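You operate a simulated robot arm through the tools that you are given. There is no shell and no other tool. Be economical: measure what you need, move in short steps, check, and stop when the job is done.

The job below is to be done with a simulated robot arm. You get a single attempt, and the scene is never put back.

TASK
Dip the three open drums and tag the one with least oil.
Fine: stand the reorder tag on its top; hang the rod back in its tube. Set down upright: reorder tag.

The check looks at the end state, three seconds after you hand in, the way a careful person would. Anything else that was tipped, shoved, dropped, spilled or broken makes it a failure.

THE ROBOT
A 6-joint arm with a two-finger parallel gripper on a trunk, on a base that drives. Base frame: it is fixed to the floor where the robot stands at the start and does not move with it; the origin is under the middle of the robot, x ahead of it, y to its left, z up. Lengths are in cm, angles in degrees, forces in N, time in s.
Its first joint turns from -166.0 to 166.0 degrees. Places, roughly: opening of the dip rod tube [40, 0, 60]; reorder tag [75, 150, 100]. Payload 3.91 kg.
Tool frame: the origin (TCP) lies between the finger pads and is the grasp point; the fingertips stand 3 cm ahead of it; z points along the fingers, y is the line along which they close. The gripper opens to 11 cm. The fingers are 2 cm wide and 1 cm thick; the gripper's body (4.8 by 11.2 cm) begins 5.5 cm behind the TCP.
Orientation is that of the tool frame in the base frame, as a unit quaternion [x, y, z, w]. With the fingers straight down and closing along the base's y, the tool's x points along the base's -x, its y along +y and its z along -z.

THE INTERFACE
- The arm moves only by the tool apply_moves. Its argument "increments" is text: rows parted by semicolons, each of 6 numbers parted by spaces: the shift along the tool's x, y, z in cm, then the turn, a rotation vector about the tool's x, y, z in degrees. In form: dx dy dz wx wy wz; .... A call has 1 to 8 rows; each row is the pose to reach, as a shift and turn from the pose commanded when the call began, along the tool's axes at that moment. "grip" is the gripper command, from -1 (shut) to 1 (fully open), values between in proportion, set as the call begins (left out, the last holds). Rows are played at 5 a second. More than 5 cm and 8.6 degrees between two rows, or a gripper value outside its range, and nothing of the call is played. A pose out of reach is approached as far as the arm can. The call stops where the force on the tool passes 40 N (or 10 N more than at its start, if that is more) or the arm is blocked; 0.2 s more then pass. The fingers move at their own pace (about 4.5 cm/s each) and stop on an object; they squeeze with about 45 N. The grip force told is the motor's: it shows also when the fingers shut on nothing. Time passes only in rows, and 0.2 s behind the last, so rows that repeat a pose let the fingers close. The reply holds the time, the measured pose of the TCP, the force on the tool along the base axes, the opening and the grip force, in the units named above and with some noise, with the torque about the TCP (base axes, N m) and any sound that the robot's microphone picked up.
- Cameras (640 x 400 px; columns grow to the right, rows downward): "scene" is now at [1.8, 15.36, 155.39]; the picture's right is [-0.03, -1.00, 0.00], its down [-0.75, 0.02, -0.66] and it looks along [0.66, -0.02, -0.75] (base axes); focal length 217 px, centre (320, 200). "wrist" rides on the gripper at [7.1, 2.2, -10.7] in the tool frame; the picture's right is [-0.29, 0.96, 0.00], its down [-0.76, -0.23, -0.61] and it looks along [-0.58, -0.18, 0.79] (tool axes); focal length 243 px, centre (320, 200).
- grab_frame(camera): a new picture of that camera. No time passes.
- lift_body(by): slides the trunk up (or, below 0, down) by that many cm; the arm and the scene camera ride with it, the base frame stays. It gives what a move gives, with no picture.
- drive_base(legs): drives the robot by 1 to 6 legs, each [ahead, left, turn to the left] in cm, cm and degrees, along the robot's own axes; the way and the turn of a leg run together, so that a leg with both is an arc; at most 150 cm and 180 degrees a leg. The arm and the cameras ride along, it lands a little off, and it stops where it bumps. It gives what a move gives.
- turn_head(pan, tilt): turns the head with the scene camera to pan (to the left, within 86 degrees either way) and tilt (down, from -29 to 69), counted from straight ahead of the robot. It gives what a move gives.
- measure_at(camera, pixels): for up to 12 pixels [column, row] of the newest picture of that camera ("zoom" is the newest enlarged one), the place [x, y, z] in the base frame of the surface seen there, good to about 0.2 cm. No time passes.
- inspect(camera, box): a new picture of the part [left, top, right, bottom] of that camera's present view, enlarged. No time passes.
- sign_off(): hands the job in; it is judged then, once.

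Go step by step. Measure first, check grasps and placings, and put right what went wrong. The budget is 80 turns and 48 pictures, counting those below and the enlarged ones. Unless the task says otherwise, let go and move clear before handing in, and close with one line.

The tools are called after "Emit:" as name(argument=value, ...) on one line, values as JSON. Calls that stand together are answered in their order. apply_moves: Moves the arm, as the interface text tells. Its arguments: {"type":"object","properties":{"increments":{"type":"string"},"grip":{"type":"number"}},"required":["increments"]} The other tools are called the same way: lift_body (by) slides the trunk up or down; drive_base (legs) drives the base; turn_head (pan, tilt) turns the head that bears the scene camera; grab_frame (camera) takes a picture; measure_at (camera, pixels) gives the place of the surface under pixels of a picture; inspect (camera, box) takes an enlarged picture of a part of a camera's view; sign_off () hands the job in.

At the start:

```text
clock: 0.0
ee_pos: [41.08, 20.87, 100.02]
tool_rot: [0.0, 1.0, 0.0, 0.0]
wrist_force: [0.1, -0.3, 0.7]
wrist_torque: [0.01, 0.02, -0.02]
finger_gap: 11.01
grasp_force: 0.1
trunk travel left (down, up): [-52.5, 6.5]
robot x, y, heading: [-0.16, 0.1, 0.0]
head pan, tilt: [-1.7, 48.8]
```

scene: 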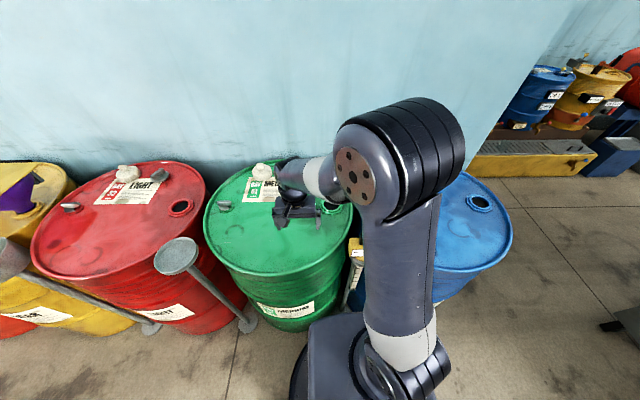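
wrist: 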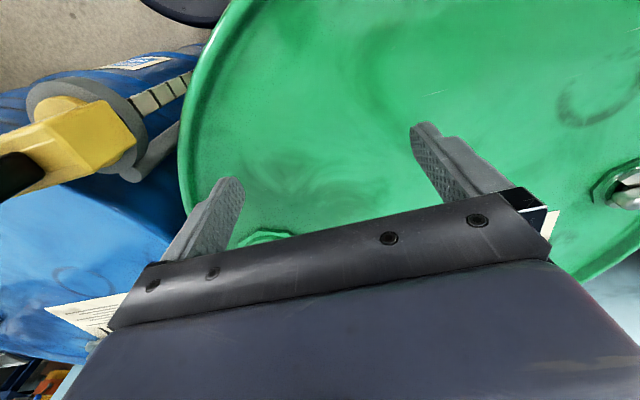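

The scene picture shows red, green and blue drums with open bungs near (181,208), (330,205), (480,202), and a yellow rod handle in a grey tube near (355,250); in the wrist picture it is at (80,135). I'll measure those and enlarge the rod.

Emit:
measure_at(camera="scene", pixels=[[181, 208], [190, 208], [480, 202], [480, 190], [355, 245], [354, 270], [180, 255], [330, 200], [120, 230], [20, 190], [270, 240], [480, 240]])

Emit:
measure_at(camera="wrist", pixels=[[80, 135], [120, 125], [20, 180], [50, 150], [110, 100], [135, 175], [170, 85], [60, 105], [265, 240], [265, 232], [620, 190], [140, 65]])

Emit:
inspect(camera="wrist", box=[0, 30, 240, 210])

Emit:
inspect(camera="scene", box=[0, 130, 400, 380])

```text
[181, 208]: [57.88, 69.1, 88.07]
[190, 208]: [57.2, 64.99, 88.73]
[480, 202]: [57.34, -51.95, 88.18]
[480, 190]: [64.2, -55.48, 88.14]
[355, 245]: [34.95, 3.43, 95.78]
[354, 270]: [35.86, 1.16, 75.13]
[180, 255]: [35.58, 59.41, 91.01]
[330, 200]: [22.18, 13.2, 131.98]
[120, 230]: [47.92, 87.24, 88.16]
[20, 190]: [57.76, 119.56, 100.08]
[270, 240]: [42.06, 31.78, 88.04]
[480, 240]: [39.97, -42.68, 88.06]
```

```text
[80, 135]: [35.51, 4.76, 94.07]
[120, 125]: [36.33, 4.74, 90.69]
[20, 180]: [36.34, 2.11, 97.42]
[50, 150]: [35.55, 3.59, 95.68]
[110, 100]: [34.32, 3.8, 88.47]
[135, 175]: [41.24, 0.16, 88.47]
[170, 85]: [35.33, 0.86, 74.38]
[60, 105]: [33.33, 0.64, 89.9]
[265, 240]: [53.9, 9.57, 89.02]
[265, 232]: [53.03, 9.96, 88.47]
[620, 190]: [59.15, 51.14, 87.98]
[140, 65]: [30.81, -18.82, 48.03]
```

```text
2.22 times, centred on (120, 120) of wrist
```

zoom: 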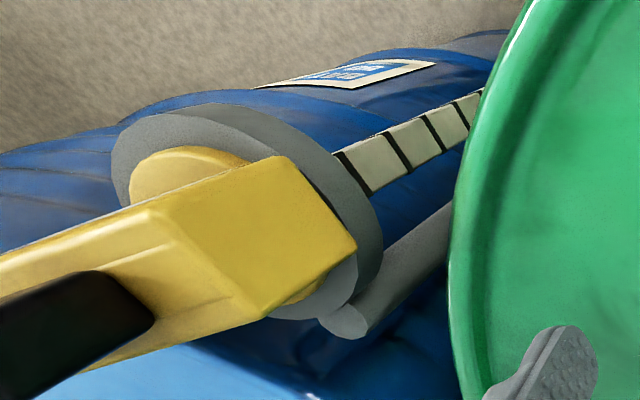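

```text
1.60 times, centred on (200, 255) of scene
```

zoom: 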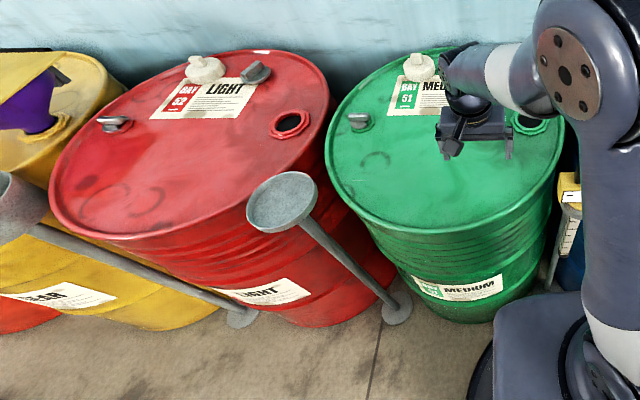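

The three open bungs are at about z 88.5, with the rod handle near (36,3,95). I'll look left toward the tag and right to get the whole scene.

Emit:
turn_head(pan=60, tilt=30)

Emit:
grab_frame(camera="scene")

Emit:
turn_head(pan=-40, tilt=45)

Emit:
grab_frame(camera="scene")

```text
clock: 1.3
ee_pos: [41.06, 20.8, 99.97]
tool_rot: [0.0, 1.0, 0.0, -0.001]
wrist_force: [-0.2, -0.5, -0.3]
wrist_torque: [-0.02, 0.01, 0.03]
finger_gap: 11.01
grasp_force: 0.0
trunk travel left (down, up): [-52.5, 6.5]
robot x, y, heading: [-0.02, -0.02, -0.2]
head pan, tilt: [60.0, 30.0]
```

```text
43 pictures are left
```

scene: 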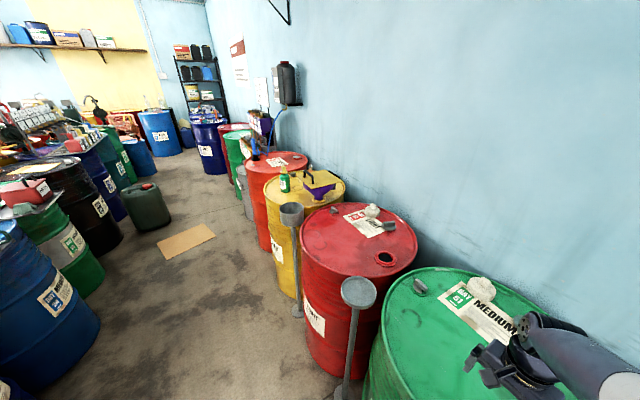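

```text
clock: 3.1
ee_pos: [40.96, 20.81, 100.1]
tool_rot: [0.0, 1.0, 0.0, 0.0]
wrist_force: [-1.2, -0.6, 1.1]
wrist_torque: [0.0, 0.0, -0.01]
finger_gap: 11.01
grasp_force: 0.3
trunk travel left (down, up): [-52.5, 6.5]
robot x, y, heading: [-0.02, 0.02, -0.0]
head pan, tilt: [-40.0, 45.0]
```

```text
42 pictures are left
```

scene: 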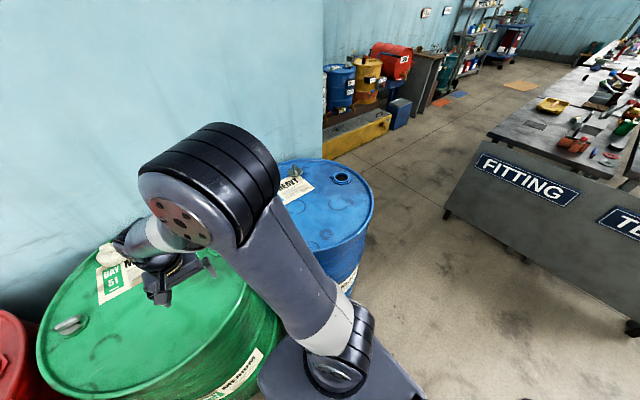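

The tag should be around the yellow drum at left (near (320,182) of the first picture). I'll look closely there.

Emit:
turn_head(pan=60, tilt=30)

Emit:
inspect(camera="scene", box=[220, 120, 440, 258])

Emit:
measure_at(camera="zoom", pixels=[[285, 165], [185, 170], [190, 190], [250, 150], [330, 170], [210, 265], [300, 220], [410, 490], [475, 400], [480, 265], [280, 185], [262, 160]])

```text
clock: 4.8
ee_pos: [41.01, 20.81, 100.06]
tool_rot: [0.0, 1.0, 0.0, 0.0]
wrist_force: [-0.8, 0.3, -0.2]
wrist_torque: [0.02, 0.03, 0.04]
finger_gap: 11.0
grasp_force: 0.1
trunk travel left (down, up): [-52.5, 6.5]
robot x, y, heading: [0.23, -0.22, -0.1]
head pan, tilt: [60.0, 30.0]
```

```text
2.90 times, centred on (330, 189) of scene
```

zoom: 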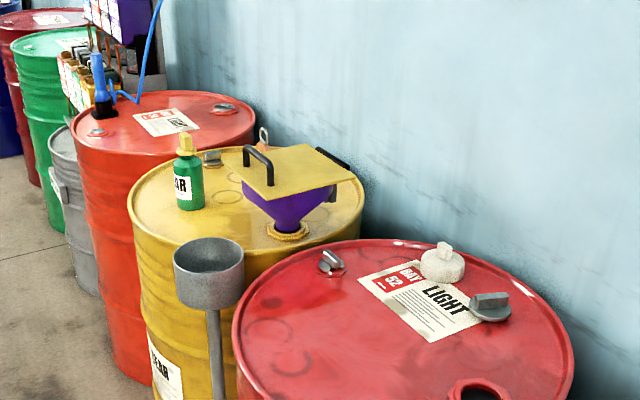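

```text
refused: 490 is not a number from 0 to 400
```

Behind the purple funnel there is an orange piece with a wire loop at zoom (262,140), probably the reorder tag. Measuring it.

Emit:
measure_at(camera="zoom", pixels=[[264, 144], [263, 134], [265, 149], [185, 150], [285, 165], [255, 158], [320, 155], [290, 230], [205, 250], [215, 320], [212, 156], [140, 210]])

Emit:
inspect(camera="scene", box=[270, 150, 350, 200])

```text
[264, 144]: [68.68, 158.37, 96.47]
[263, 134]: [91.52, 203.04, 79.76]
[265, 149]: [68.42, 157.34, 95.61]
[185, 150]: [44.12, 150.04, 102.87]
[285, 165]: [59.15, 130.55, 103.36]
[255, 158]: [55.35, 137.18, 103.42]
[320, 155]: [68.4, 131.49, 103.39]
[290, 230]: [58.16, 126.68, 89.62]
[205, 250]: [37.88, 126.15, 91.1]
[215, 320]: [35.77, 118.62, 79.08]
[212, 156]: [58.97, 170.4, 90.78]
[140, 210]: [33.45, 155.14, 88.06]
```

```text
8.00 times, centred on (310, 175) of scene
```

zoom: 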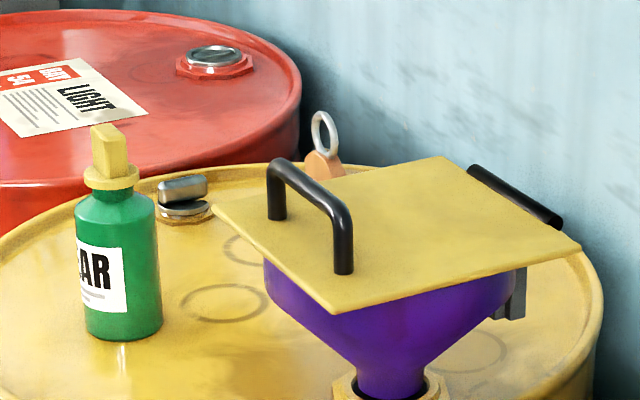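

The tag with a wire ring stands near (68.5,158). Now the rod: I'll look back at it.

Emit:
turn_head(pan=0, tilt=60)

Emit:
inspect(camera="scene", box=[270, 120, 430, 320])

```text
clock: 6.1
ee_pos: [41.01, 20.75, 100.03]
tool_rot: [0.0, 1.0, 0.0, 0.0]
wrist_force: [-0.5, -0.2, 0.2]
wrist_torque: [0.0, 0.0, 0.03]
finger_gap: 11.02
grasp_force: 0.0
trunk travel left (down, up): [-52.5, 6.5]
robot x, y, heading: [0.2, -0.22, 0.2]
head pan, tilt: [0.0, 60.0]
```

```text
2.00 times, centred on (350, 220) of scene
```

zoom: 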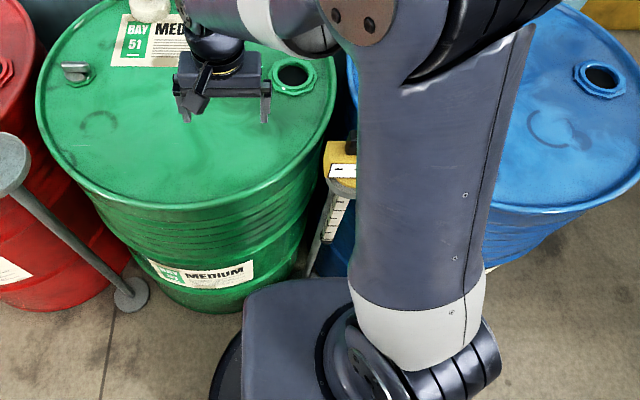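

Measuring the bung rings: green near zoom (293,76), blue near (603,77).

Emit:
measure_at(camera="zoom", pixels=[[273, 75], [315, 75], [295, 60], [293, 93], [580, 76], [623, 76], [603, 62], [603, 92], [340, 170], [336, 240], [342, 150], [330, 175]])

Emit:
apply_moves(increments="0 0 -5 0 0 0; 5 0 -10 0 0 0; 9 0 -15 0 0 0; 9 -4 -20 0 0 0; 9 -8 -20 0 0 0; 9 -12 -20 0 0 0")

Emit:
grab_frame(camera="wrist")

```text
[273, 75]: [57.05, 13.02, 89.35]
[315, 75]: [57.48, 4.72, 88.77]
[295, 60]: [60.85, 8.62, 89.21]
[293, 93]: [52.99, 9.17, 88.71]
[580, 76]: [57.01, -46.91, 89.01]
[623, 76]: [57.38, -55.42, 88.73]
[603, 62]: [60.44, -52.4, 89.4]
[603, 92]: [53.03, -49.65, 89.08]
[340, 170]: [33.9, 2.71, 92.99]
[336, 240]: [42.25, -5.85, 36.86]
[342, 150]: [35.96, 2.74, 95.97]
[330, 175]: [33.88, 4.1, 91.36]
```

```text
refused: row 2 steps farther than a row can; nothing moved
```

```text
38 pictures are left
```

wrist: 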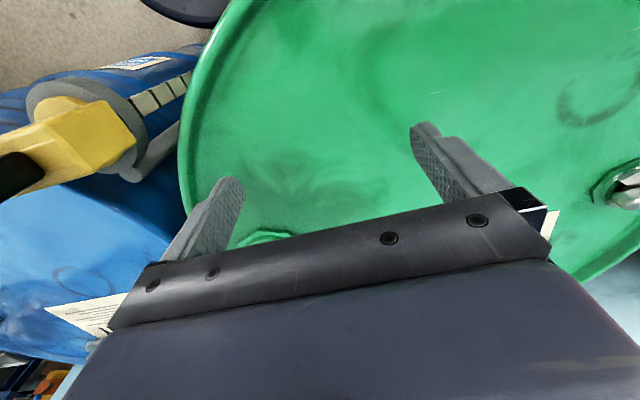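

Bung centres: green ≈(57.1,8.9), blue ≈(57.2,-51.1). The rod is at the left of the wrist view; I'll rise and shift to see it whole.

Emit:
apply_moves(increments="0 0 -4.5 0 0 0; 3 0 -8 0 0 0; 6 0 -12 0 0 0; 9 0 -15 0 0 0; 9 -4 -17 0 0 0; 9 -8 -19 0 0 0; 9 -12 -20 0 0 0")

Emit:
grab_frame(camera="wrist")

```text
clock: 7.7
ee_pos: [32.09, 9.13, 119.81]
tool_rot: [0.0, 1.0, 0.0, 0.0]
wrist_force: [0.1, -0.2, -0.2]
wrist_torque: [-0.01, 0.01, -0.02]
finger_gap: 10.97
grasp_force: 0.1
trunk travel left (down, up): [-52.5, 6.5]
robot x, y, heading: [0.44, -0.17, -0.1]
head pan, tilt: [0.0, 60.0]
```

```text
37 pictures are left
```

wrist: 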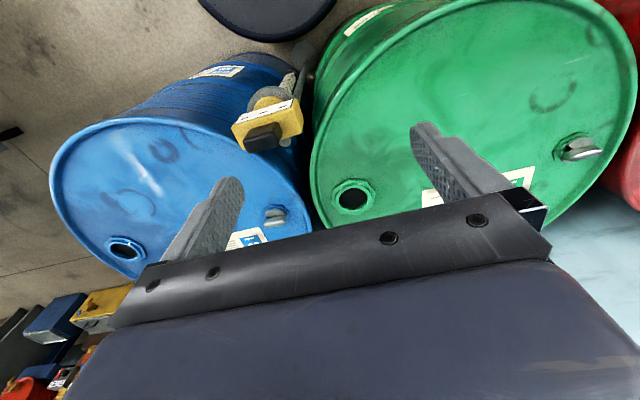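

The yellow handle with a black end is at (265,125). Enlarging and measuring it.

Emit:
inspect(camera="wrist", box=[200, 50, 344, 140])

Emit:
measure_at(camera="wrist", pixels=[[262, 138], [248, 132], [283, 128], [235, 130], [299, 104], [297, 130], [265, 112], [245, 148], [270, 95], [291, 78], [305, 55], [303, 85]])

```text
4.44 times, centred on (272, 95) of wrist
```

zoom: 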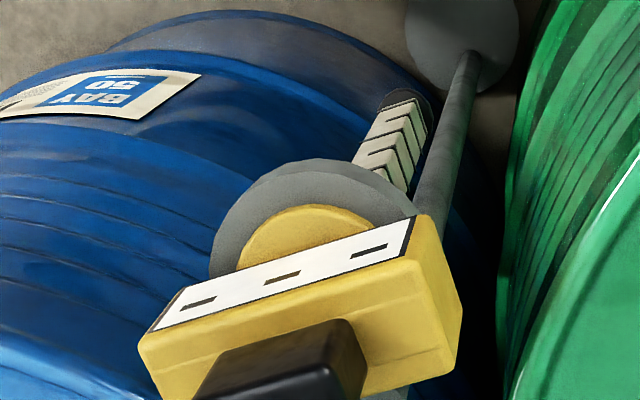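

```text
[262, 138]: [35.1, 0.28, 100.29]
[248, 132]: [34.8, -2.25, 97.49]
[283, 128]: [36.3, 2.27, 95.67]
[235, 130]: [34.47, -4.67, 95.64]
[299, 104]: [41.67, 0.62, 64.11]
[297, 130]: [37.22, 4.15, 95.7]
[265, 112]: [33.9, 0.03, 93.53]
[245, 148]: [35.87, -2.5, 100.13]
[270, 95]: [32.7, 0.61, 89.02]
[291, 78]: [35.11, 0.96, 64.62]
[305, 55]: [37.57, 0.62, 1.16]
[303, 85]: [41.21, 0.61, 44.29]
```

The handle carries a white panel with dashes (a read-out) and a black grip above, top at z≈100.3. I'll zoom on the black grip for its exact outline.

Emit:
inspect(camera="wrist", box=[220, 95, 316, 155])

Emit:
measure_at(camera="zoom", pixels=[[170, 280], [370, 200], [200, 350], [400, 280], [290, 270], [250, 230], [300, 320], [110, 300], [510, 200], [530, 250], [200, 200], [450, 270]])

```text
6.67 times, centred on (268, 125) of wrist
```

zoom: 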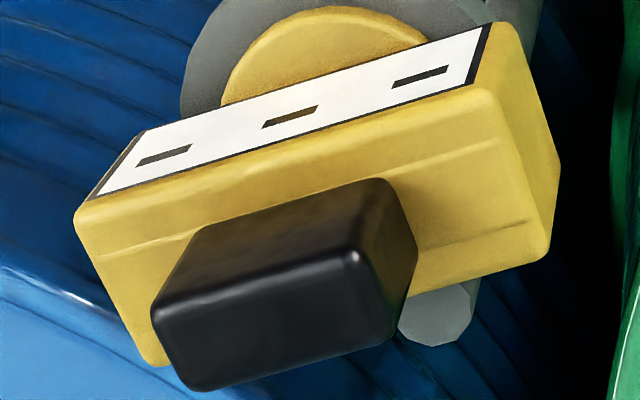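

```text
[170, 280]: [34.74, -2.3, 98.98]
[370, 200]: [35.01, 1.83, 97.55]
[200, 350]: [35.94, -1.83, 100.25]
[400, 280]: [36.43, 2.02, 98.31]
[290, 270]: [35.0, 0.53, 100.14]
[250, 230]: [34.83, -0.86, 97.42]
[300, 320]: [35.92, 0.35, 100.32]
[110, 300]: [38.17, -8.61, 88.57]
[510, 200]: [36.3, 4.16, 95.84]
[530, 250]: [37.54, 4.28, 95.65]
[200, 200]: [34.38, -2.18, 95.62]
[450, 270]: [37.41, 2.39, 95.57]
```

Black grip: x 34.8–37.2, y −2.4–2.0, z 95.7–100.3, over a yellow box. I need to know how the rod hangs; checking from the scene camera.

Emit:
inspect(camera="scene", box=[290, 150, 410, 270])

```text
3.33 times, centred on (350, 210) of scene
```

zoom: 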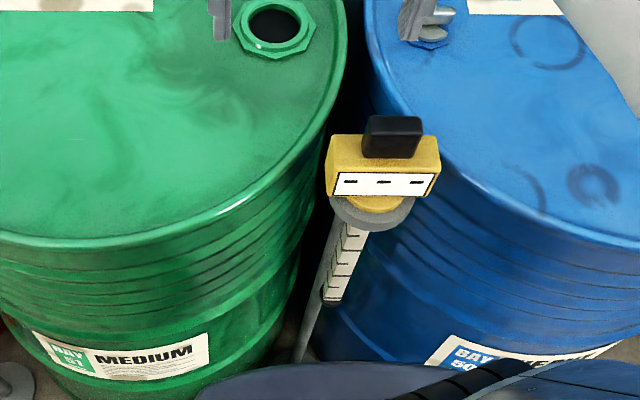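

Clear view now: plate under the handle at (370,210), marked rod from (350,235) to (330,300). Measuring.

Emit:
measure_at(camera="zoom", pixels=[[350, 235], [345, 255], [335, 290], [330, 300], [326, 270], [310, 330], [345, 215], [400, 212], [370, 222], [345, 182], [415, 182], [382, 205]])

Emit:
inspect(camera="scene", box=[335, 190, 385, 250])

```text
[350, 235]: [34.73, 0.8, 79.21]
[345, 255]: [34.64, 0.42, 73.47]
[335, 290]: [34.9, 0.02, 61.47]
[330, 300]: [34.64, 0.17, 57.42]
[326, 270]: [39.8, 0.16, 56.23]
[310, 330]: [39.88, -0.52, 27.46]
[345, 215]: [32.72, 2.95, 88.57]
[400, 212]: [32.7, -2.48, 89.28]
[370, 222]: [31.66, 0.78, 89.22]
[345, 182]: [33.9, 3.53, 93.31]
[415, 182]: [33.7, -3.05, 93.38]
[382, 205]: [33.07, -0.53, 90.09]
```

```text
6.67 times, centred on (360, 220) of scene
```

zoom: 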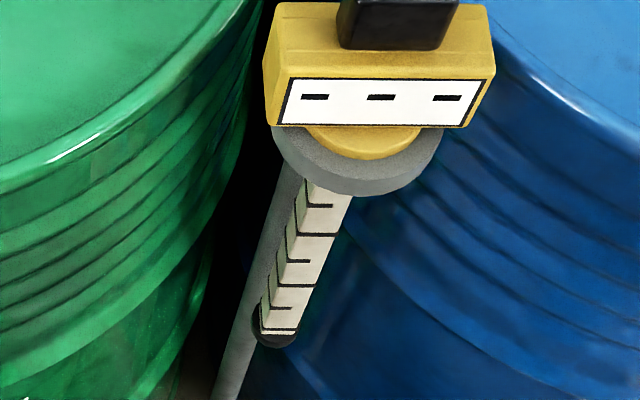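

The rod is about 33 cm long (z 90→57), hung through a grey ring at z≈89, with three dashes on the display. I'll move the gripper over the black grip at (36.0,−0.15) and descend.

Emit:
apply_moves(increments="-2 -4.5 0 0 0 0; -3.95 -9.25 0 0 0 0; -3.95 -9.25 4.9 0 0 0; -3.95 -9.25 9.8 0 0 0; -3.95 -9.25 14 0 0 0", grip=1)

Emit:
grab_frame(camera="wrist")

```text
refused: row 2 steps farther than a row can; nothing moved
```

```text
32 pictures are left
```

wrist: 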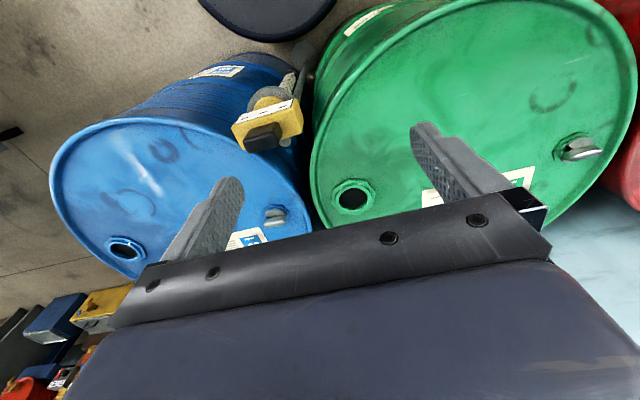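

That was refused for a step of 5.1 cm; I'll use smaller steps.

Emit:
apply_moves(increments="-1.5 -3.5 0 0 0 0; -3 -7 0 0 0 0; -3.95 -9.25 0 0 0 0; -3.95 -9.25 4.8 0 0 0; -3.95 -9.25 9.6 0 0 0; -3.95 -9.25 14 0 0 0; -3.95 -9.25 14 0 0 0", grip=1)

Emit:
grab_frame(camera="wrist")

```text
clock: 9.3
ee_pos: [35.73, -0.35, 105.84]
tool_rot: [0.0, 1.0, -0.001, -0.001]
wrist_force: [0.4, -0.4, 0.4]
wrist_torque: [-0.02, 0.01, -0.02]
finger_gap: 11.0
grasp_force: 0.1
trunk travel left (down, up): [-52.5, 6.5]
robot x, y, heading: [0.07, 0.1, -0.0]
head pan, tilt: [0.0, 60.0]
```

```text
31 pictures are left
```

wrist: 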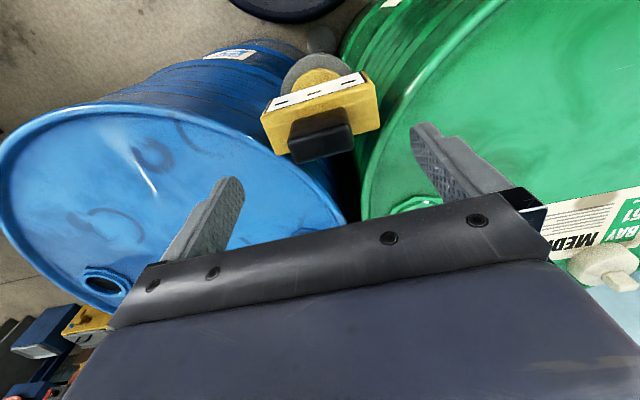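

The grip at (320,140) lies between the finger tips. I'll verify its edges with a measurement before descending.

Emit:
measure_at(camera="wrist", pixels=[[292, 152], [352, 135], [322, 150], [320, 128], [294, 143], [350, 125], [322, 155], [268, 125], [376, 105], [376, 122], [374, 115], [310, 156]])

```text
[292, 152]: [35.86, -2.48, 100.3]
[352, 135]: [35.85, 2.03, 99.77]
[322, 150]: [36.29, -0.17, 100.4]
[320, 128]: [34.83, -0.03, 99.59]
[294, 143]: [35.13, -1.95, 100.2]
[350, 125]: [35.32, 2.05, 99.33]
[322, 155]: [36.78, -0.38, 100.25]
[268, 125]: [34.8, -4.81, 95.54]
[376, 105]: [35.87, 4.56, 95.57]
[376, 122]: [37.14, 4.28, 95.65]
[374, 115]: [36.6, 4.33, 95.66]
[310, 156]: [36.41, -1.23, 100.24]
```

Grip centre ≈(36.0,−0.2), well matched. Descending to z≈99 and closing.

Emit:
apply_moves(increments="-0.1 0 3.5 0 0 0; -0.1 0 6.6 0 0 0", grip=1)

Emit:
apply_moves(increments="0 0 0 0 0 0; 0 0 0 0 0 0; 0 0 0 0 0 0; 0 0 0 0 0 0; 0 0 0 0 0 0; 0 0 0 0 0 0", grip=-1)

```text
clock: 9.9
ee_pos: [36.03, -0.28, 99.33]
tool_rot: [0.0, 1.0, 0.0, 0.0]
wrist_force: [0.1, -0.8, -0.9]
wrist_torque: [0.01, 0.01, 0.0]
finger_gap: 10.99
grasp_force: 0.1
trunk travel left (down, up): [-52.5, 6.5]
robot x, y, heading: [0.06, -0.1, -0.1]
head pan, tilt: [0.0, 60.0]
```

```text
clock: 11.3
ee_pos: [36.13, -0.33, 99.32]
tool_rot: [0.0, 1.0, 0.0, 0.0]
wrist_force: [0.7, -0.2, 0.4]
wrist_torque: [0.05, 0.04, -0.02]
finger_gap: 4.76
grasp_force: 44.7
trunk travel left (down, up): [-52.5, 6.5]
robot x, y, heading: [0.3, 0.35, -0.1]
head pan, tilt: [0.0, 60.0]
```

Gripped at 4.76 cm. Lifting straight up.

Emit:
apply_moves(increments="0 0 -2 0 0 0; 0 0 -5 0 0 0; 0 0 -9 0 0 0; 0 0 -13 0 0 0")

Emit:
apply_moves(increments="0 0 -4.5 0 0 0; 0 0 -9 0 0 0; 0 0 -13.5 0 0 0; 0 0 -18 0 0 0; 0 0 -22 0 0 0; 0 0 -22 0 0 0")

Emit:
grab_frame(camera="scene")

```text
clock: 12.3
ee_pos: [36.2, -0.5, 112.29]
tool_rot: [0.001, 1.0, -0.001, -0.001]
wrist_force: [0.1, 0.0, -1.9]
wrist_torque: [-0.02, 0.01, 0.01]
finger_gap: 4.76
grasp_force: 44.5
trunk travel left (down, up): [-52.5, 6.5]
robot x, y, heading: [-0.41, 0.05, -0.1]
head pan, tilt: [0.0, 60.0]
```

```text
clock: 13.7
ee_pos: [36.08, -0.68, 134.32]
tool_rot: [0.001, 1.0, 0.0, 0.0]
wrist_force: [0.3, 0.8, -2.0]
wrist_torque: [0.06, 0.02, -0.04]
finger_gap: 4.78
grasp_force: 44.9
trunk travel left (down, up): [-52.5, 6.5]
robot x, y, heading: [0.05, -0.03, 0.1]
head pan, tilt: [0.0, 60.0]
```

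```text
30 pictures are left
```

scene: 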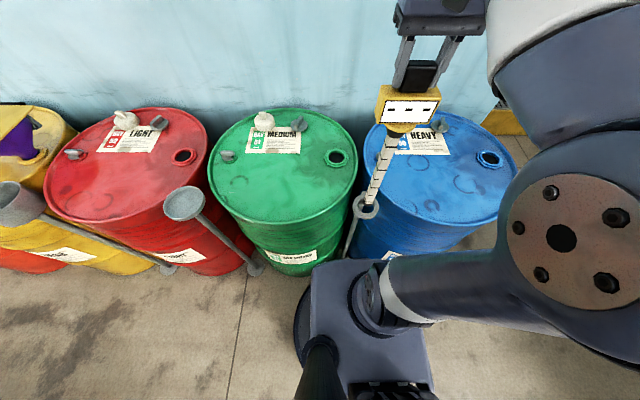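

The rod is nearly or fully out of the ring at (365,208). Enlarging to measure the tip and ring.

Emit:
inspect(camera="scene", box=[330, 70, 450, 230])

```text
2.50 times, centred on (390, 150) of scene
```

zoom: 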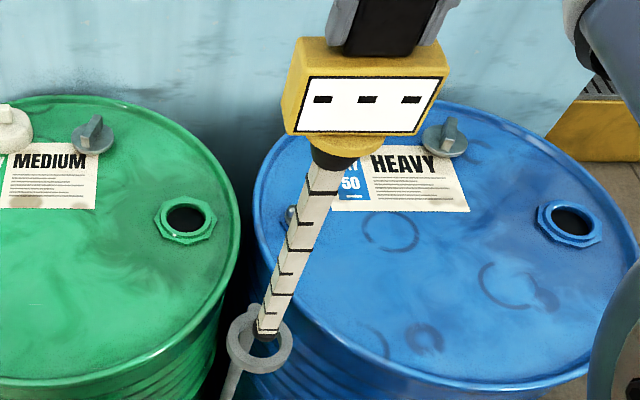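

Emit:
measure_at(camera="zoom", pixels=[[265, 348], [268, 330], [258, 345], [258, 372], [232, 345], [287, 345], [262, 315], [274, 290], [325, 155], [350, 150], [163, 222], [207, 217]])

```text
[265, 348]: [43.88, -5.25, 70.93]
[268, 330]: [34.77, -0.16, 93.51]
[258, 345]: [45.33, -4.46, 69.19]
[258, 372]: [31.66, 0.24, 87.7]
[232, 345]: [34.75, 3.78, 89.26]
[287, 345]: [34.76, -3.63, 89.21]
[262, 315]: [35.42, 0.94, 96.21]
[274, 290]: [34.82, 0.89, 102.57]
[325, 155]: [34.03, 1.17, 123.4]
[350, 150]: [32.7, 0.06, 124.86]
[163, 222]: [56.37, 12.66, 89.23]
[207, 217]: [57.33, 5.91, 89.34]
```

The tip is at about z 92, just over the ring (89.2). I'll raise the trunk 3 cm, then carry the rod over the green bung at (57.1,8.9).

Emit:
lift_body(by=3)

Emit:
apply_moves(increments="-4.5 0 0 0 0 0; -9 0 0 0 0 0; -13 2 0 0 0 0; -17 4 0 0 0 0; -20 7 0 0 0 0; -21 9.3 0 0 0 0; -21 9.3 0 0 0 0")

```text
clock: 14.5
ee_pos: [36.21, -0.69, 137.43]
tool_rot: [0.0, 1.0, 0.0, -0.001]
wrist_force: [0.0, 0.0, -2.5]
wrist_torque: [0.0, 0.02, 0.01]
finger_gap: 4.78
grasp_force: 44.9
trunk travel left (down, up): [-55.5, 3.5]
robot x, y, heading: [0.12, 0.09, -0.0]
head pan, tilt: [0.0, 60.0]
```

```text
clock: 16.1
ee_pos: [55.54, 8.22, 134.25]
tool_rot: [0.0, 1.0, -0.001, 0.003]
wrist_force: [0.0, -0.9, -3.0]
wrist_torque: [-0.02, 0.01, 0.01]
finger_gap: 4.78
grasp_force: 45.2
out of reach, approached as far as the arm can: row 4, 5, 6, 7
trunk travel left (down, up): [-55.5, 3.5]
robot x, y, heading: [-0.21, 0.35, 0.2]
head pan, tilt: [0.0, 60.0]
```

Reach limit at this height, but the tip is still above the bung. I'll lower slightly to gain reach and see how the command behaves.

Emit:
apply_moves(increments="0 0 1 0 0 0; 0 0 1 0 0 0")

```text
clock: 16.7
ee_pos: [55.55, 8.21, 133.26]
tool_rot: [-0.001, 1.0, 0.0, 0.0]
wrist_force: [0.9, 0.9, -2.7]
wrist_torque: [0.0, -0.02, -0.02]
finger_gap: 4.77
grasp_force: 44.8
trunk travel left (down, up): [-55.5, 3.5]
robot x, y, heading: [-0.22, 0.08, -0.2]
head pan, tilt: [0.0, 60.0]
```

The command followed the reached pose, so I shift to the bung at this height and look.

Emit:
apply_moves(increments="-1.55 0.6 0.2 0 0 0; -1.55 0.6 0.2 0 0 0")

Emit:
inspect(camera="scene", box=[270, 30, 430, 190])

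```text
clock: 17.3
ee_pos: [56.95, 8.91, 132.95]
tool_rot: [0.0, 1.0, 0.0, 0.0]
wrist_force: [0.9, 0.1, -2.7]
wrist_torque: [-0.01, 0.01, -0.01]
finger_gap: 4.75
grasp_force: 44.9
trunk travel left (down, up): [-55.5, 3.5]
robot x, y, heading: [-0.07, -0.03, 0.1]
head pan, tilt: [0.0, 60.0]
```

```text
2.50 times, centred on (350, 110) of scene
```

zoom: 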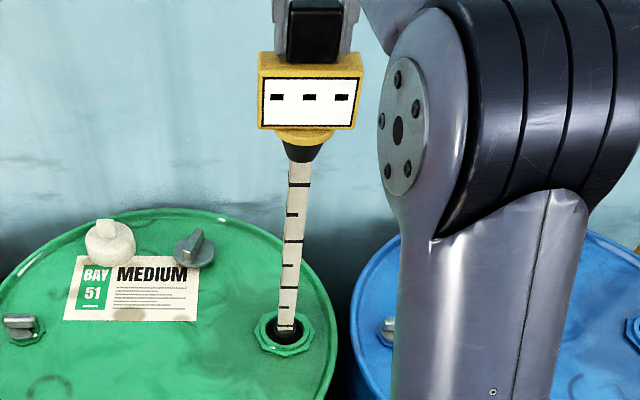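

The rod stands over the green bung at (285,335). Measuring alignment.

Emit:
measure_at(camera="zoom", pixels=[[278, 325], [294, 325], [286, 326], [286, 333], [255, 332], [314, 330], [283, 355], [268, 334], [302, 330], [280, 315], [292, 315], [285, 348]])

```text
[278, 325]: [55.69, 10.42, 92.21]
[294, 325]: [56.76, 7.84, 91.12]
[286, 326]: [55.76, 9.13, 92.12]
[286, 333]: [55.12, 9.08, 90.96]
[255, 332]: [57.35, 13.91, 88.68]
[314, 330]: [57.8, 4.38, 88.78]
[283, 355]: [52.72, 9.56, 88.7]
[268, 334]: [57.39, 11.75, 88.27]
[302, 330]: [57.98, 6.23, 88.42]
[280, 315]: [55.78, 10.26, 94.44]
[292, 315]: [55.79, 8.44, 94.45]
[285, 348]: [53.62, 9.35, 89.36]
```

Well centred (rod ≈(57,9.2), hole centre ≈(57.2,9.0)). Lowering straight.

Emit:
apply_moves(increments="0 -0.15 2 0 0 0; -0.1 -0.15 6 0 0 0; -0.1 -0.15 10 0 0 0; -0.1 -0.15 14 0 0 0; -0.1 -0.15 18 0 0 0; -0.1 -0.15 22 0 0 0; -0.1 -0.15 26 0 0 0; -0.1 -0.15 29.5 0 0 0")

Emit:
inspect(camera="scene", box=[270, 50, 430, 190])

```text
clock: 19.1
ee_pos: [56.92, 8.83, 103.45]
tool_rot: [0.0, 1.0, -0.001, 0.0]
wrist_force: [-0.6, -0.1, -2.6]
wrist_torque: [-0.03, -0.01, 0.04]
finger_gap: 4.77
grasp_force: 44.8
trunk travel left (down, up): [-55.5, 3.5]
robot x, y, heading: [0.08, -0.29, 0.1]
head pan, tilt: [0.0, 60.0]
```

```text
2.86 times, centred on (350, 120) of scene
```

zoom: 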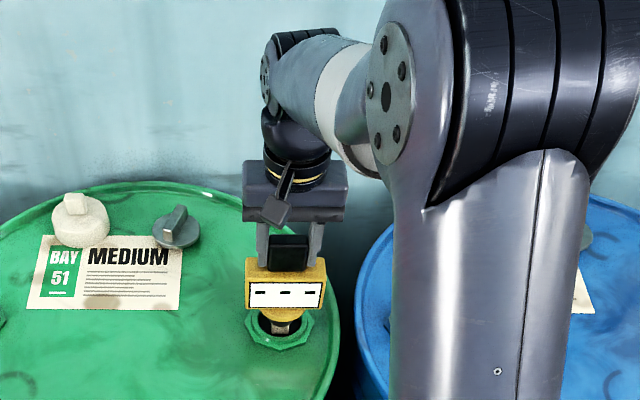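

Still dashes; the flange is ~4 cm above the ring. Lowering until it seats.

Emit:
apply_moves(increments="0 0 1.5 0 0 0; 0 0 2.5 0 0 0; 0 0 3.2 0 0 0; 0 0 3.6 0 0 0; 0 0 3.8 0 0 0; 0 0 3.8 0 0 0; 0 0 3.8 0 0 0")

Emit:
inspect(camera="scene", box=[300, 110, 380, 160])

```text
clock: 20.7
ee_pos: [56.97, 8.84, 99.7]
tool_rot: [-0.001, 1.0, 0.0, 0.002]
wrist_force: [12.1, 6.5, 8.3]
wrist_torque: [0.58, -0.97, 0.04]
finger_gap: 4.77
grasp_force: 45.6
trunk travel left (down, up): [-55.5, 3.5]
robot x, y, heading: [0.0, -0.19, 0.1]
head pan, tilt: [0.0, 60.0]
```

```text
8.00 times, centred on (340, 135) of scene
```

zoom: 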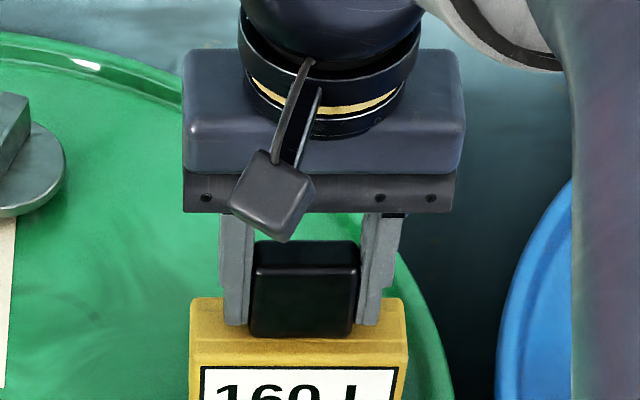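

The display now shows about "160 L". One closer look to read it fully.

Emit:
inspect(camera="scene", box=[310, 145, 374, 185])

```text
10.00 times, centred on (342, 165) of scene
```

zoom: 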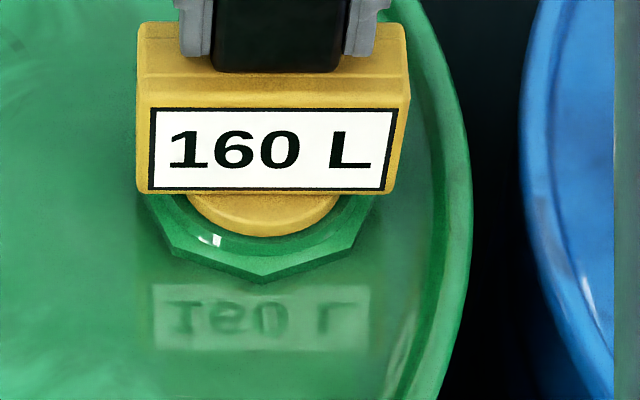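

Green = 160 L. Lifting out, retracting, and then driving right to the blue drum.

Emit:
apply_moves(increments="0 0 -4 0 0 0; 0 0 -8.5 0 0 0; 0 0 -13 0 0 0; 0 0 -17.5 0 0 0; 0 0 -22 0 0 0; 0 0 -26.5 0 0 0; 0 0 -31 0 0 0; 0 0 -34 0 0 0")

Emit:
apply_moves(increments="4 0 0 0 0 0; 8 0 -2 0 0 0; 12 0 -4 0 0 0; 15 0 -4 0 0 0; 15 0 -4 0 0 0")

```text
clock: 22.5
ee_pos: [56.44, 8.66, 133.78]
tool_rot: [-0.001, 1.0, 0.0, 0.002]
wrist_force: [-0.8, 0.0, -2.3]
wrist_torque: [-0.02, -0.02, -0.01]
finger_gap: 4.76
grasp_force: 44.6
out of reach, approached as far as the arm can: row 8
trunk travel left (down, up): [-55.5, 3.5]
robot x, y, heading: [-0.15, 0.05, -0.2]
head pan, tilt: [0.0, 60.0]
```

```text
clock: 23.7
ee_pos: [41.51, 9.07, 137.27]
tool_rot: [0.0, 1.0, -0.001, 0.0]
wrist_force: [-1.1, -0.7, -3.0]
wrist_torque: [0.01, -0.01, 0.01]
finger_gap: 4.77
grasp_force: 44.9
trunk travel left (down, up): [-55.5, 3.5]
robot x, y, heading: [0.05, 0.44, 0.1]
head pan, tilt: [0.0, 60.0]
```

Driving 55 cm to the right, after raising the trunk for more clearance.

Emit:
lift_body(by=3.4)

Emit:
drive_base(legs=[[0, -55, 0]])

Emit:
grab_frame(camera="scene")

```text
clock: 24.5
ee_pos: [41.54, 9.09, 140.71]
tool_rot: [0.0, 1.0, 0.0, 0.0]
wrist_force: [0.4, -0.5, -2.4]
wrist_torque: [-0.01, 0.0, 0.01]
finger_gap: 4.78
grasp_force: 44.7
trunk travel left (down, up): [-58.9, 0.1]
robot x, y, heading: [0.1, 0.17, -0.1]
head pan, tilt: [0.0, 60.0]
```

```text
clock: 27.7
ee_pos: [41.34, -47.73, 140.68]
tool_rot: [0.004, 1.0, 0.0, 0.0]
wrist_force: [0.2, 0.7, -1.9]
wrist_torque: [-0.01, -0.01, 0.03]
finger_gap: 4.78
grasp_force: 45.2
trunk travel left (down, up): [-58.9, 0.1]
robot x, y, heading: [-0.29, -56.38, -0.3]
head pan, tilt: [0.0, 60.0]
```

```text
24 pictures are left
```

scene: 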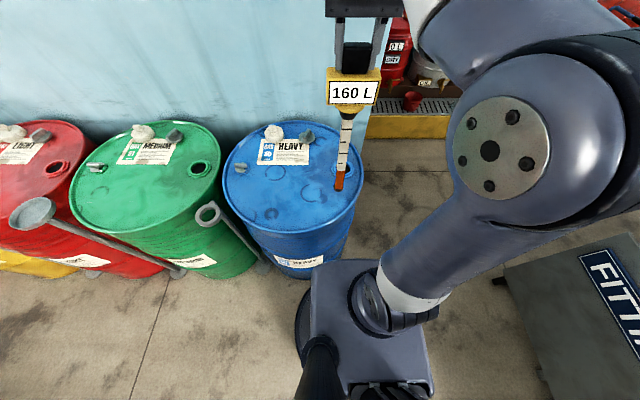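

The display holds 160 L and the tip is oily. Moving over the blue bung at (57.2,−51.1).

Emit:
apply_moves(increments="-4 -1 0.5 0 0 0; -8 -2 2 0 0 0; -12 -3 4 0 0 0; -15.8 -3.2 5.4 0 0 0; -15.8 -3.2 5.4 0 0 0")

Emit:
inspect(camera="scene", box=[270, 30, 430, 190])

Emit:
measure_at(camera="zoom", pixels=[[278, 325], [294, 325], [286, 326], [286, 333], [255, 332], [314, 330], [283, 355], [268, 334], [302, 330], [280, 315], [292, 315], [285, 348]])

```text
clock: 28.9
ee_pos: [57.3, -51.15, 135.49]
tool_rot: [0.003, 1.0, 0.0, 0.0]
wrist_force: [1.2, 0.5, -3.0]
wrist_torque: [-0.01, -0.01, -0.01]
finger_gap: 4.74
grasp_force: 45.3
trunk travel left (down, up): [-58.9, 0.1]
robot x, y, heading: [-0.27, -56.52, -0.2]
head pan, tilt: [0.0, 60.0]
```

```text
2.50 times, centred on (350, 110) of scene
```

zoom: 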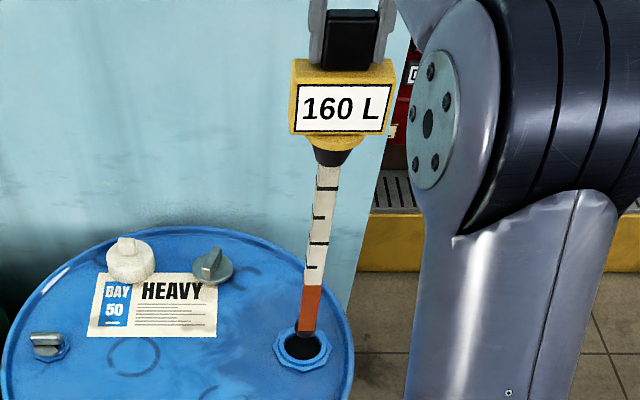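

```text
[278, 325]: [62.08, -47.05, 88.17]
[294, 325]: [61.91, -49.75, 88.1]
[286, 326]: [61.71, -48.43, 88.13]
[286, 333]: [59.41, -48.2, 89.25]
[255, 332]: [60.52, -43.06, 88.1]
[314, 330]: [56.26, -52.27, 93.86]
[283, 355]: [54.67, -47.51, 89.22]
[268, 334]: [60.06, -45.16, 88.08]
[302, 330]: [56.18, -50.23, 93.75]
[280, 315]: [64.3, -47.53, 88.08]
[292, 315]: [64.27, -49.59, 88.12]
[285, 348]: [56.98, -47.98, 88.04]
```

Rod face spans about y −50.2…−52.3 at (302–314,330). Checking the ring edges to confirm centring.

Emit:
measure_at(camera="zoom", pixels=[[277, 350], [329, 350], [303, 367], [285, 347], [321, 347], [299, 320], [319, 320], [288, 352], [318, 352], [325, 340]])

```text
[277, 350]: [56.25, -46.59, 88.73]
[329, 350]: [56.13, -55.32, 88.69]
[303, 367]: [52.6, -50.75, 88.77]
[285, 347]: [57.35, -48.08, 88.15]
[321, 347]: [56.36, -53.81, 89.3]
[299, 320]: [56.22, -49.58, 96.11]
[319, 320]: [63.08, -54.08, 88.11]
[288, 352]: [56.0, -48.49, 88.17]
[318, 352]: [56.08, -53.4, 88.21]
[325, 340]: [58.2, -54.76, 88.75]
```

Centred within 0.3 cm. Lowering into blue.

Emit:
apply_moves(increments="0.2 0 3 0 0 0; 0.2 0 7.5 0 0 0; 0.2 0 12 0 0 0; 0.2 0 16.5 0 0 0; 0.2 0 21 0 0 0; 0.2 0 25.5 0 0 0; 0.2 0 30 0 0 0; 0.2 0 32 0 0 0")

Emit:
apply_moves(increments="0 0 1.5 0 0 0; 0 0 2.5 0 0 0; 0 0 3.2 0 0 0; 0 0 3.5 0 0 0; 0 0 3.7 0 0 0; 0 0 3.7 0 0 0; 0 0 3.7 0 0 0")

Emit:
inspect(camera="scene", box=[310, 135, 390, 185])

```text
clock: 30.7
ee_pos: [56.82, -51.12, 103.09]
tool_rot: [0.003, 1.0, 0.0, 0.001]
wrist_force: [0.6, 0.1, -1.5]
wrist_torque: [0.01, 0.02, 0.02]
finger_gap: 4.76
grasp_force: 45.0
trunk travel left (down, up): [-58.9, 0.1]
robot x, y, heading: [0.04, -56.68, -0.4]
head pan, tilt: [0.0, 60.0]
```

```text
clock: 32.3
ee_pos: [56.75, -51.2, 99.63]
tool_rot: [0.003, 1.0, 0.0, 0.0]
wrist_force: [0.0, -0.6, -1.1]
wrist_torque: [0.02, -0.01, 0.02]
finger_gap: 4.77
grasp_force: 44.6
trunk travel left (down, up): [-58.9, 0.1]
robot x, y, heading: [-0.65, -56.68, -0.3]
head pan, tilt: [0.0, 60.0]
```

```text
8.00 times, centred on (350, 160) of scene
```

zoom: 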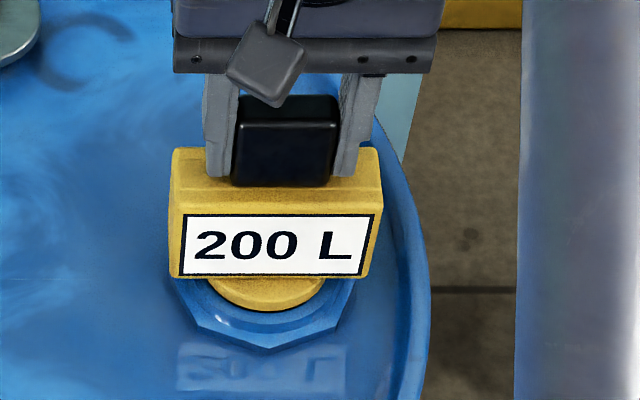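

Blue = 200 L. Lifting, retracting, then driving left to the red drum.

Emit:
apply_moves(increments="0 0 -4 0 0 0; 0 0 -8.5 0 0 0; 0 0 -13 0 0 0; 0 0 -17.5 0 0 0; 0 0 -22 0 0 0; 0 0 -26.5 0 0 0; 0 0 -31 0 0 0; 0 0 -35.5 0 0 0")

Emit:
apply_moves(increments="4 0 -1 0 0 0; 8 0 -3 0 0 0; 12 0 -5 0 0 0; 16 0 -5 0 0 0; 16 0 -5 0 0 0")

Emit:
drive_base(legs=[[0, 118, 0.4]])

Emit:
grab_frame(camera="scene")

```text
clock: 34.1
ee_pos: [56.82, -50.96, 135.14]
tool_rot: [0.004, 1.0, 0.001, -0.001]
wrist_force: [0.1, 0.2, -2.0]
wrist_torque: [0.01, 0.0, 0.01]
finger_gap: 4.76
grasp_force: 44.9
trunk travel left (down, up): [-58.9, 0.1]
robot x, y, heading: [0.07, -56.42, -0.1]
head pan, tilt: [0.0, 60.0]
```

```text
clock: 35.3
ee_pos: [41.09, -50.84, 140.09]
tool_rot: [0.003, 1.0, 0.0, 0.001]
wrist_force: [0.4, -0.5, -2.3]
wrist_torque: [-0.02, 0.0, 0.01]
finger_gap: 4.77
grasp_force: 44.9
trunk travel left (down, up): [-58.9, 0.1]
robot x, y, heading: [0.02, -56.35, -0.6]
head pan, tilt: [0.0, 60.0]
```

```text
clock: 41.2
ee_pos: [40.65, 66.38, 140.12]
tool_rot: [-0.007, 1.0, 0.0, 0.0]
wrist_force: [-0.6, 0.0, -2.3]
wrist_torque: [0.01, -0.01, -0.01]
finger_gap: 4.79
grasp_force: 44.9
trunk travel left (down, up): [-58.9, 0.1]
robot x, y, heading: [-0.83, 59.87, 1.1]
head pan, tilt: [0.0, 60.0]
```

```text
21 pictures are left
```

scene: 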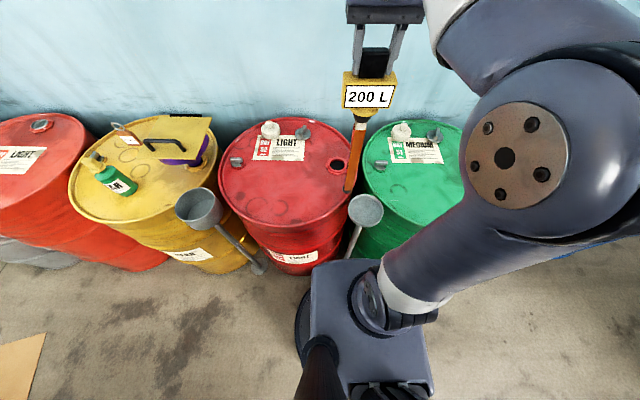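

Red bung at (340,163). Measuring its ring.

Emit:
inspect(camera="scene", box=[300, 130, 380, 190])

Emit:
measure_at(camera="zoom", pixels=[[240, 265], [392, 265], [318, 320], [318, 230], [262, 268], [300, 300], [318, 312], [340, 308], [360, 298]])

```text
6.67 times, centred on (340, 160) of scene
```

zoom: 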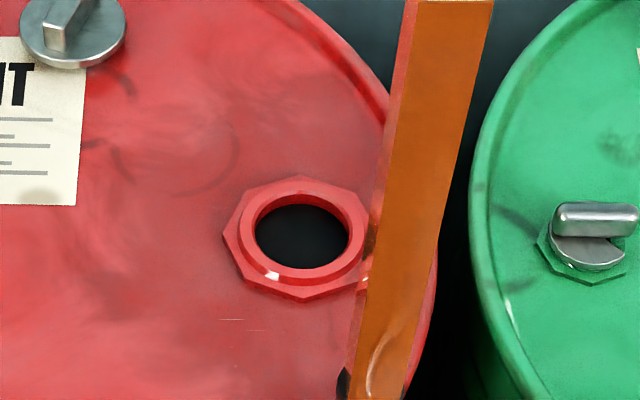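

```text
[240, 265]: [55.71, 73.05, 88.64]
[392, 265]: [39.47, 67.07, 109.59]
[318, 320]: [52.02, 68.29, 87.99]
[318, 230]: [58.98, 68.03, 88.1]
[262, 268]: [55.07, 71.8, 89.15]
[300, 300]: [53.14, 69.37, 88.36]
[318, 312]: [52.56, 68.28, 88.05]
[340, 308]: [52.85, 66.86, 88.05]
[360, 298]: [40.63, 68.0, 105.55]
```

Measuring the raised ring's own points.

Emit:
measure_at(camera="zoom", pixels=[[245, 230], [360, 232], [302, 275], [302, 197], [228, 228], [302, 295], [302, 180], [250, 230], [355, 234]])

```text
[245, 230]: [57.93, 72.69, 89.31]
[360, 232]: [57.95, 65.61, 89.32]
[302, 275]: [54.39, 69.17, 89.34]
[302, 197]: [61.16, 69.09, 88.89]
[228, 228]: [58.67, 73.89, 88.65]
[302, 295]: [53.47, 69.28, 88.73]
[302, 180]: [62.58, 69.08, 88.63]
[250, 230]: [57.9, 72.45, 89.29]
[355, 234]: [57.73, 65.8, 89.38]
```

Red bung centre ≈(57.9,69.1). Moving the rod over it (correcting for the 0.8° heading).

Emit:
apply_moves(increments="-4.5 0.6 0.5 0 0 0; -9 1.2 2 0 0 0; -13 1.8 3.5 0 0 0; -17.1 2.3 5.2 0 0 0; -17.1 2.3 5.2 0 0 0")

Emit:
inspect(camera="scene", box=[290, 110, 390, 185])

```text
clock: 42.4
ee_pos: [57.42, 68.93, 134.77]
tool_rot: [-0.007, 1.0, 0.0, -0.001]
wrist_force: [-0.1, 0.9, -2.4]
wrist_torque: [0.02, 0.01, -0.02]
finger_gap: 4.78
grasp_force: 45.4
trunk travel left (down, up): [-58.9, 0.1]
robot x, y, heading: [-0.83, 59.99, 0.8]
head pan, tilt: [0.0, 60.0]
```

```text
5.33 times, centred on (340, 148) of scene
```

zoom: 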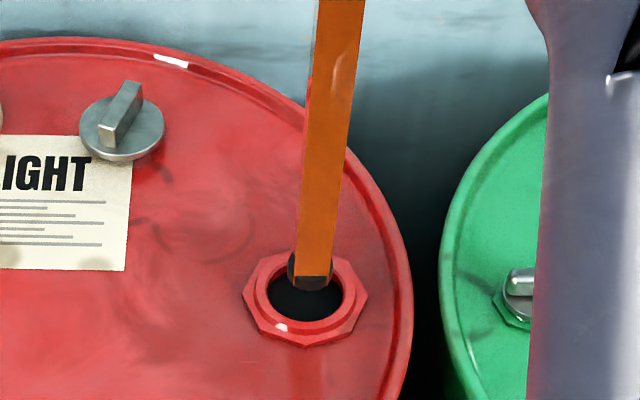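

Measuring the rod's lower edges against the hole.

Emit:
measure_at(camera="zoom", pixels=[[298, 270], [330, 270], [314, 270], [290, 270], [256, 298], [350, 298], [303, 330], [311, 285]])

```text
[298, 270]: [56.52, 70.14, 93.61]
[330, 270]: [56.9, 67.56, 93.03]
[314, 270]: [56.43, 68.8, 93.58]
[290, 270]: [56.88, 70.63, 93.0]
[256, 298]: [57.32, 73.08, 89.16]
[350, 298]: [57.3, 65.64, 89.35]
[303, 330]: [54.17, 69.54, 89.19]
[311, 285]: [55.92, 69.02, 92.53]
```

Rod ≈(57.6,69.05) vs hole ≈(57.8,69.2): fine with a small shift. Lowering.

Emit:
apply_moves(increments="-0.15 0.12 3 0 0 0; -0.15 0.12 7.5 0 0 0; -0.15 0.12 12 0 0 0; -0.15 0.12 16.5 0 0 0; -0.15 0.12 21 0 0 0; -0.15 0.12 25.5 0 0 0; -0.15 0.12 30 0 0 0; -0.15 0.12 31.5 0 0 0")

Emit:
apply_moves(increments="0 0 1.5 0 0 0; 0 0 2.5 0 0 0; 0 0 3.2 0 0 0; 0 0 3.5 0 0 0; 0 0 3.6 0 0 0; 0 0 3.6 0 0 0; 0 0 3.6 0 0 0")

Emit:
inspect(camera="scene", box=[300, 130, 380, 180])

```text
clock: 44.2
ee_pos: [57.72, 68.96, 103.27]
tool_rot: [-0.007, 1.0, 0.0, 0.0]
wrist_force: [0.3, 0.0, -2.4]
wrist_torque: [0.02, 0.01, 0.0]
finger_gap: 4.79
grasp_force: 44.9
trunk travel left (down, up): [-58.9, 0.1]
robot x, y, heading: [-0.99, 59.74, 0.9]
head pan, tilt: [0.0, 60.0]
```

```text
clock: 45.8
ee_pos: [57.69, 68.99, 99.65]
tool_rot: [-0.007, 1.0, -0.001, 0.001]
wrist_force: [0.1, 0.4, -1.8]
wrist_torque: [-0.02, -0.01, 0.0]
finger_gap: 4.76
grasp_force: 45.3
trunk travel left (down, up): [-58.9, 0.1]
robot x, y, heading: [-0.91, 59.57, 0.8]
head pan, tilt: [0.0, 60.0]
```

```text
8.00 times, centred on (340, 155) of scene
```

zoom: 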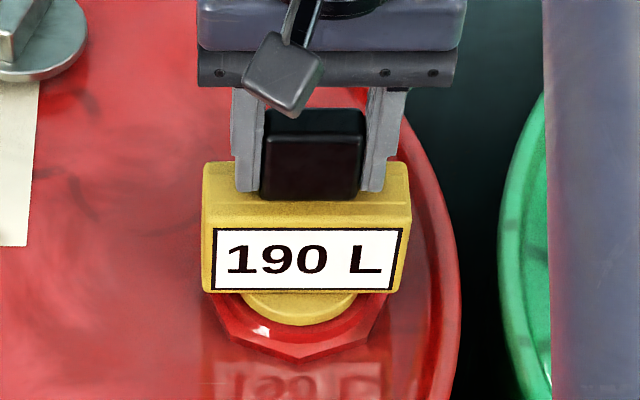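

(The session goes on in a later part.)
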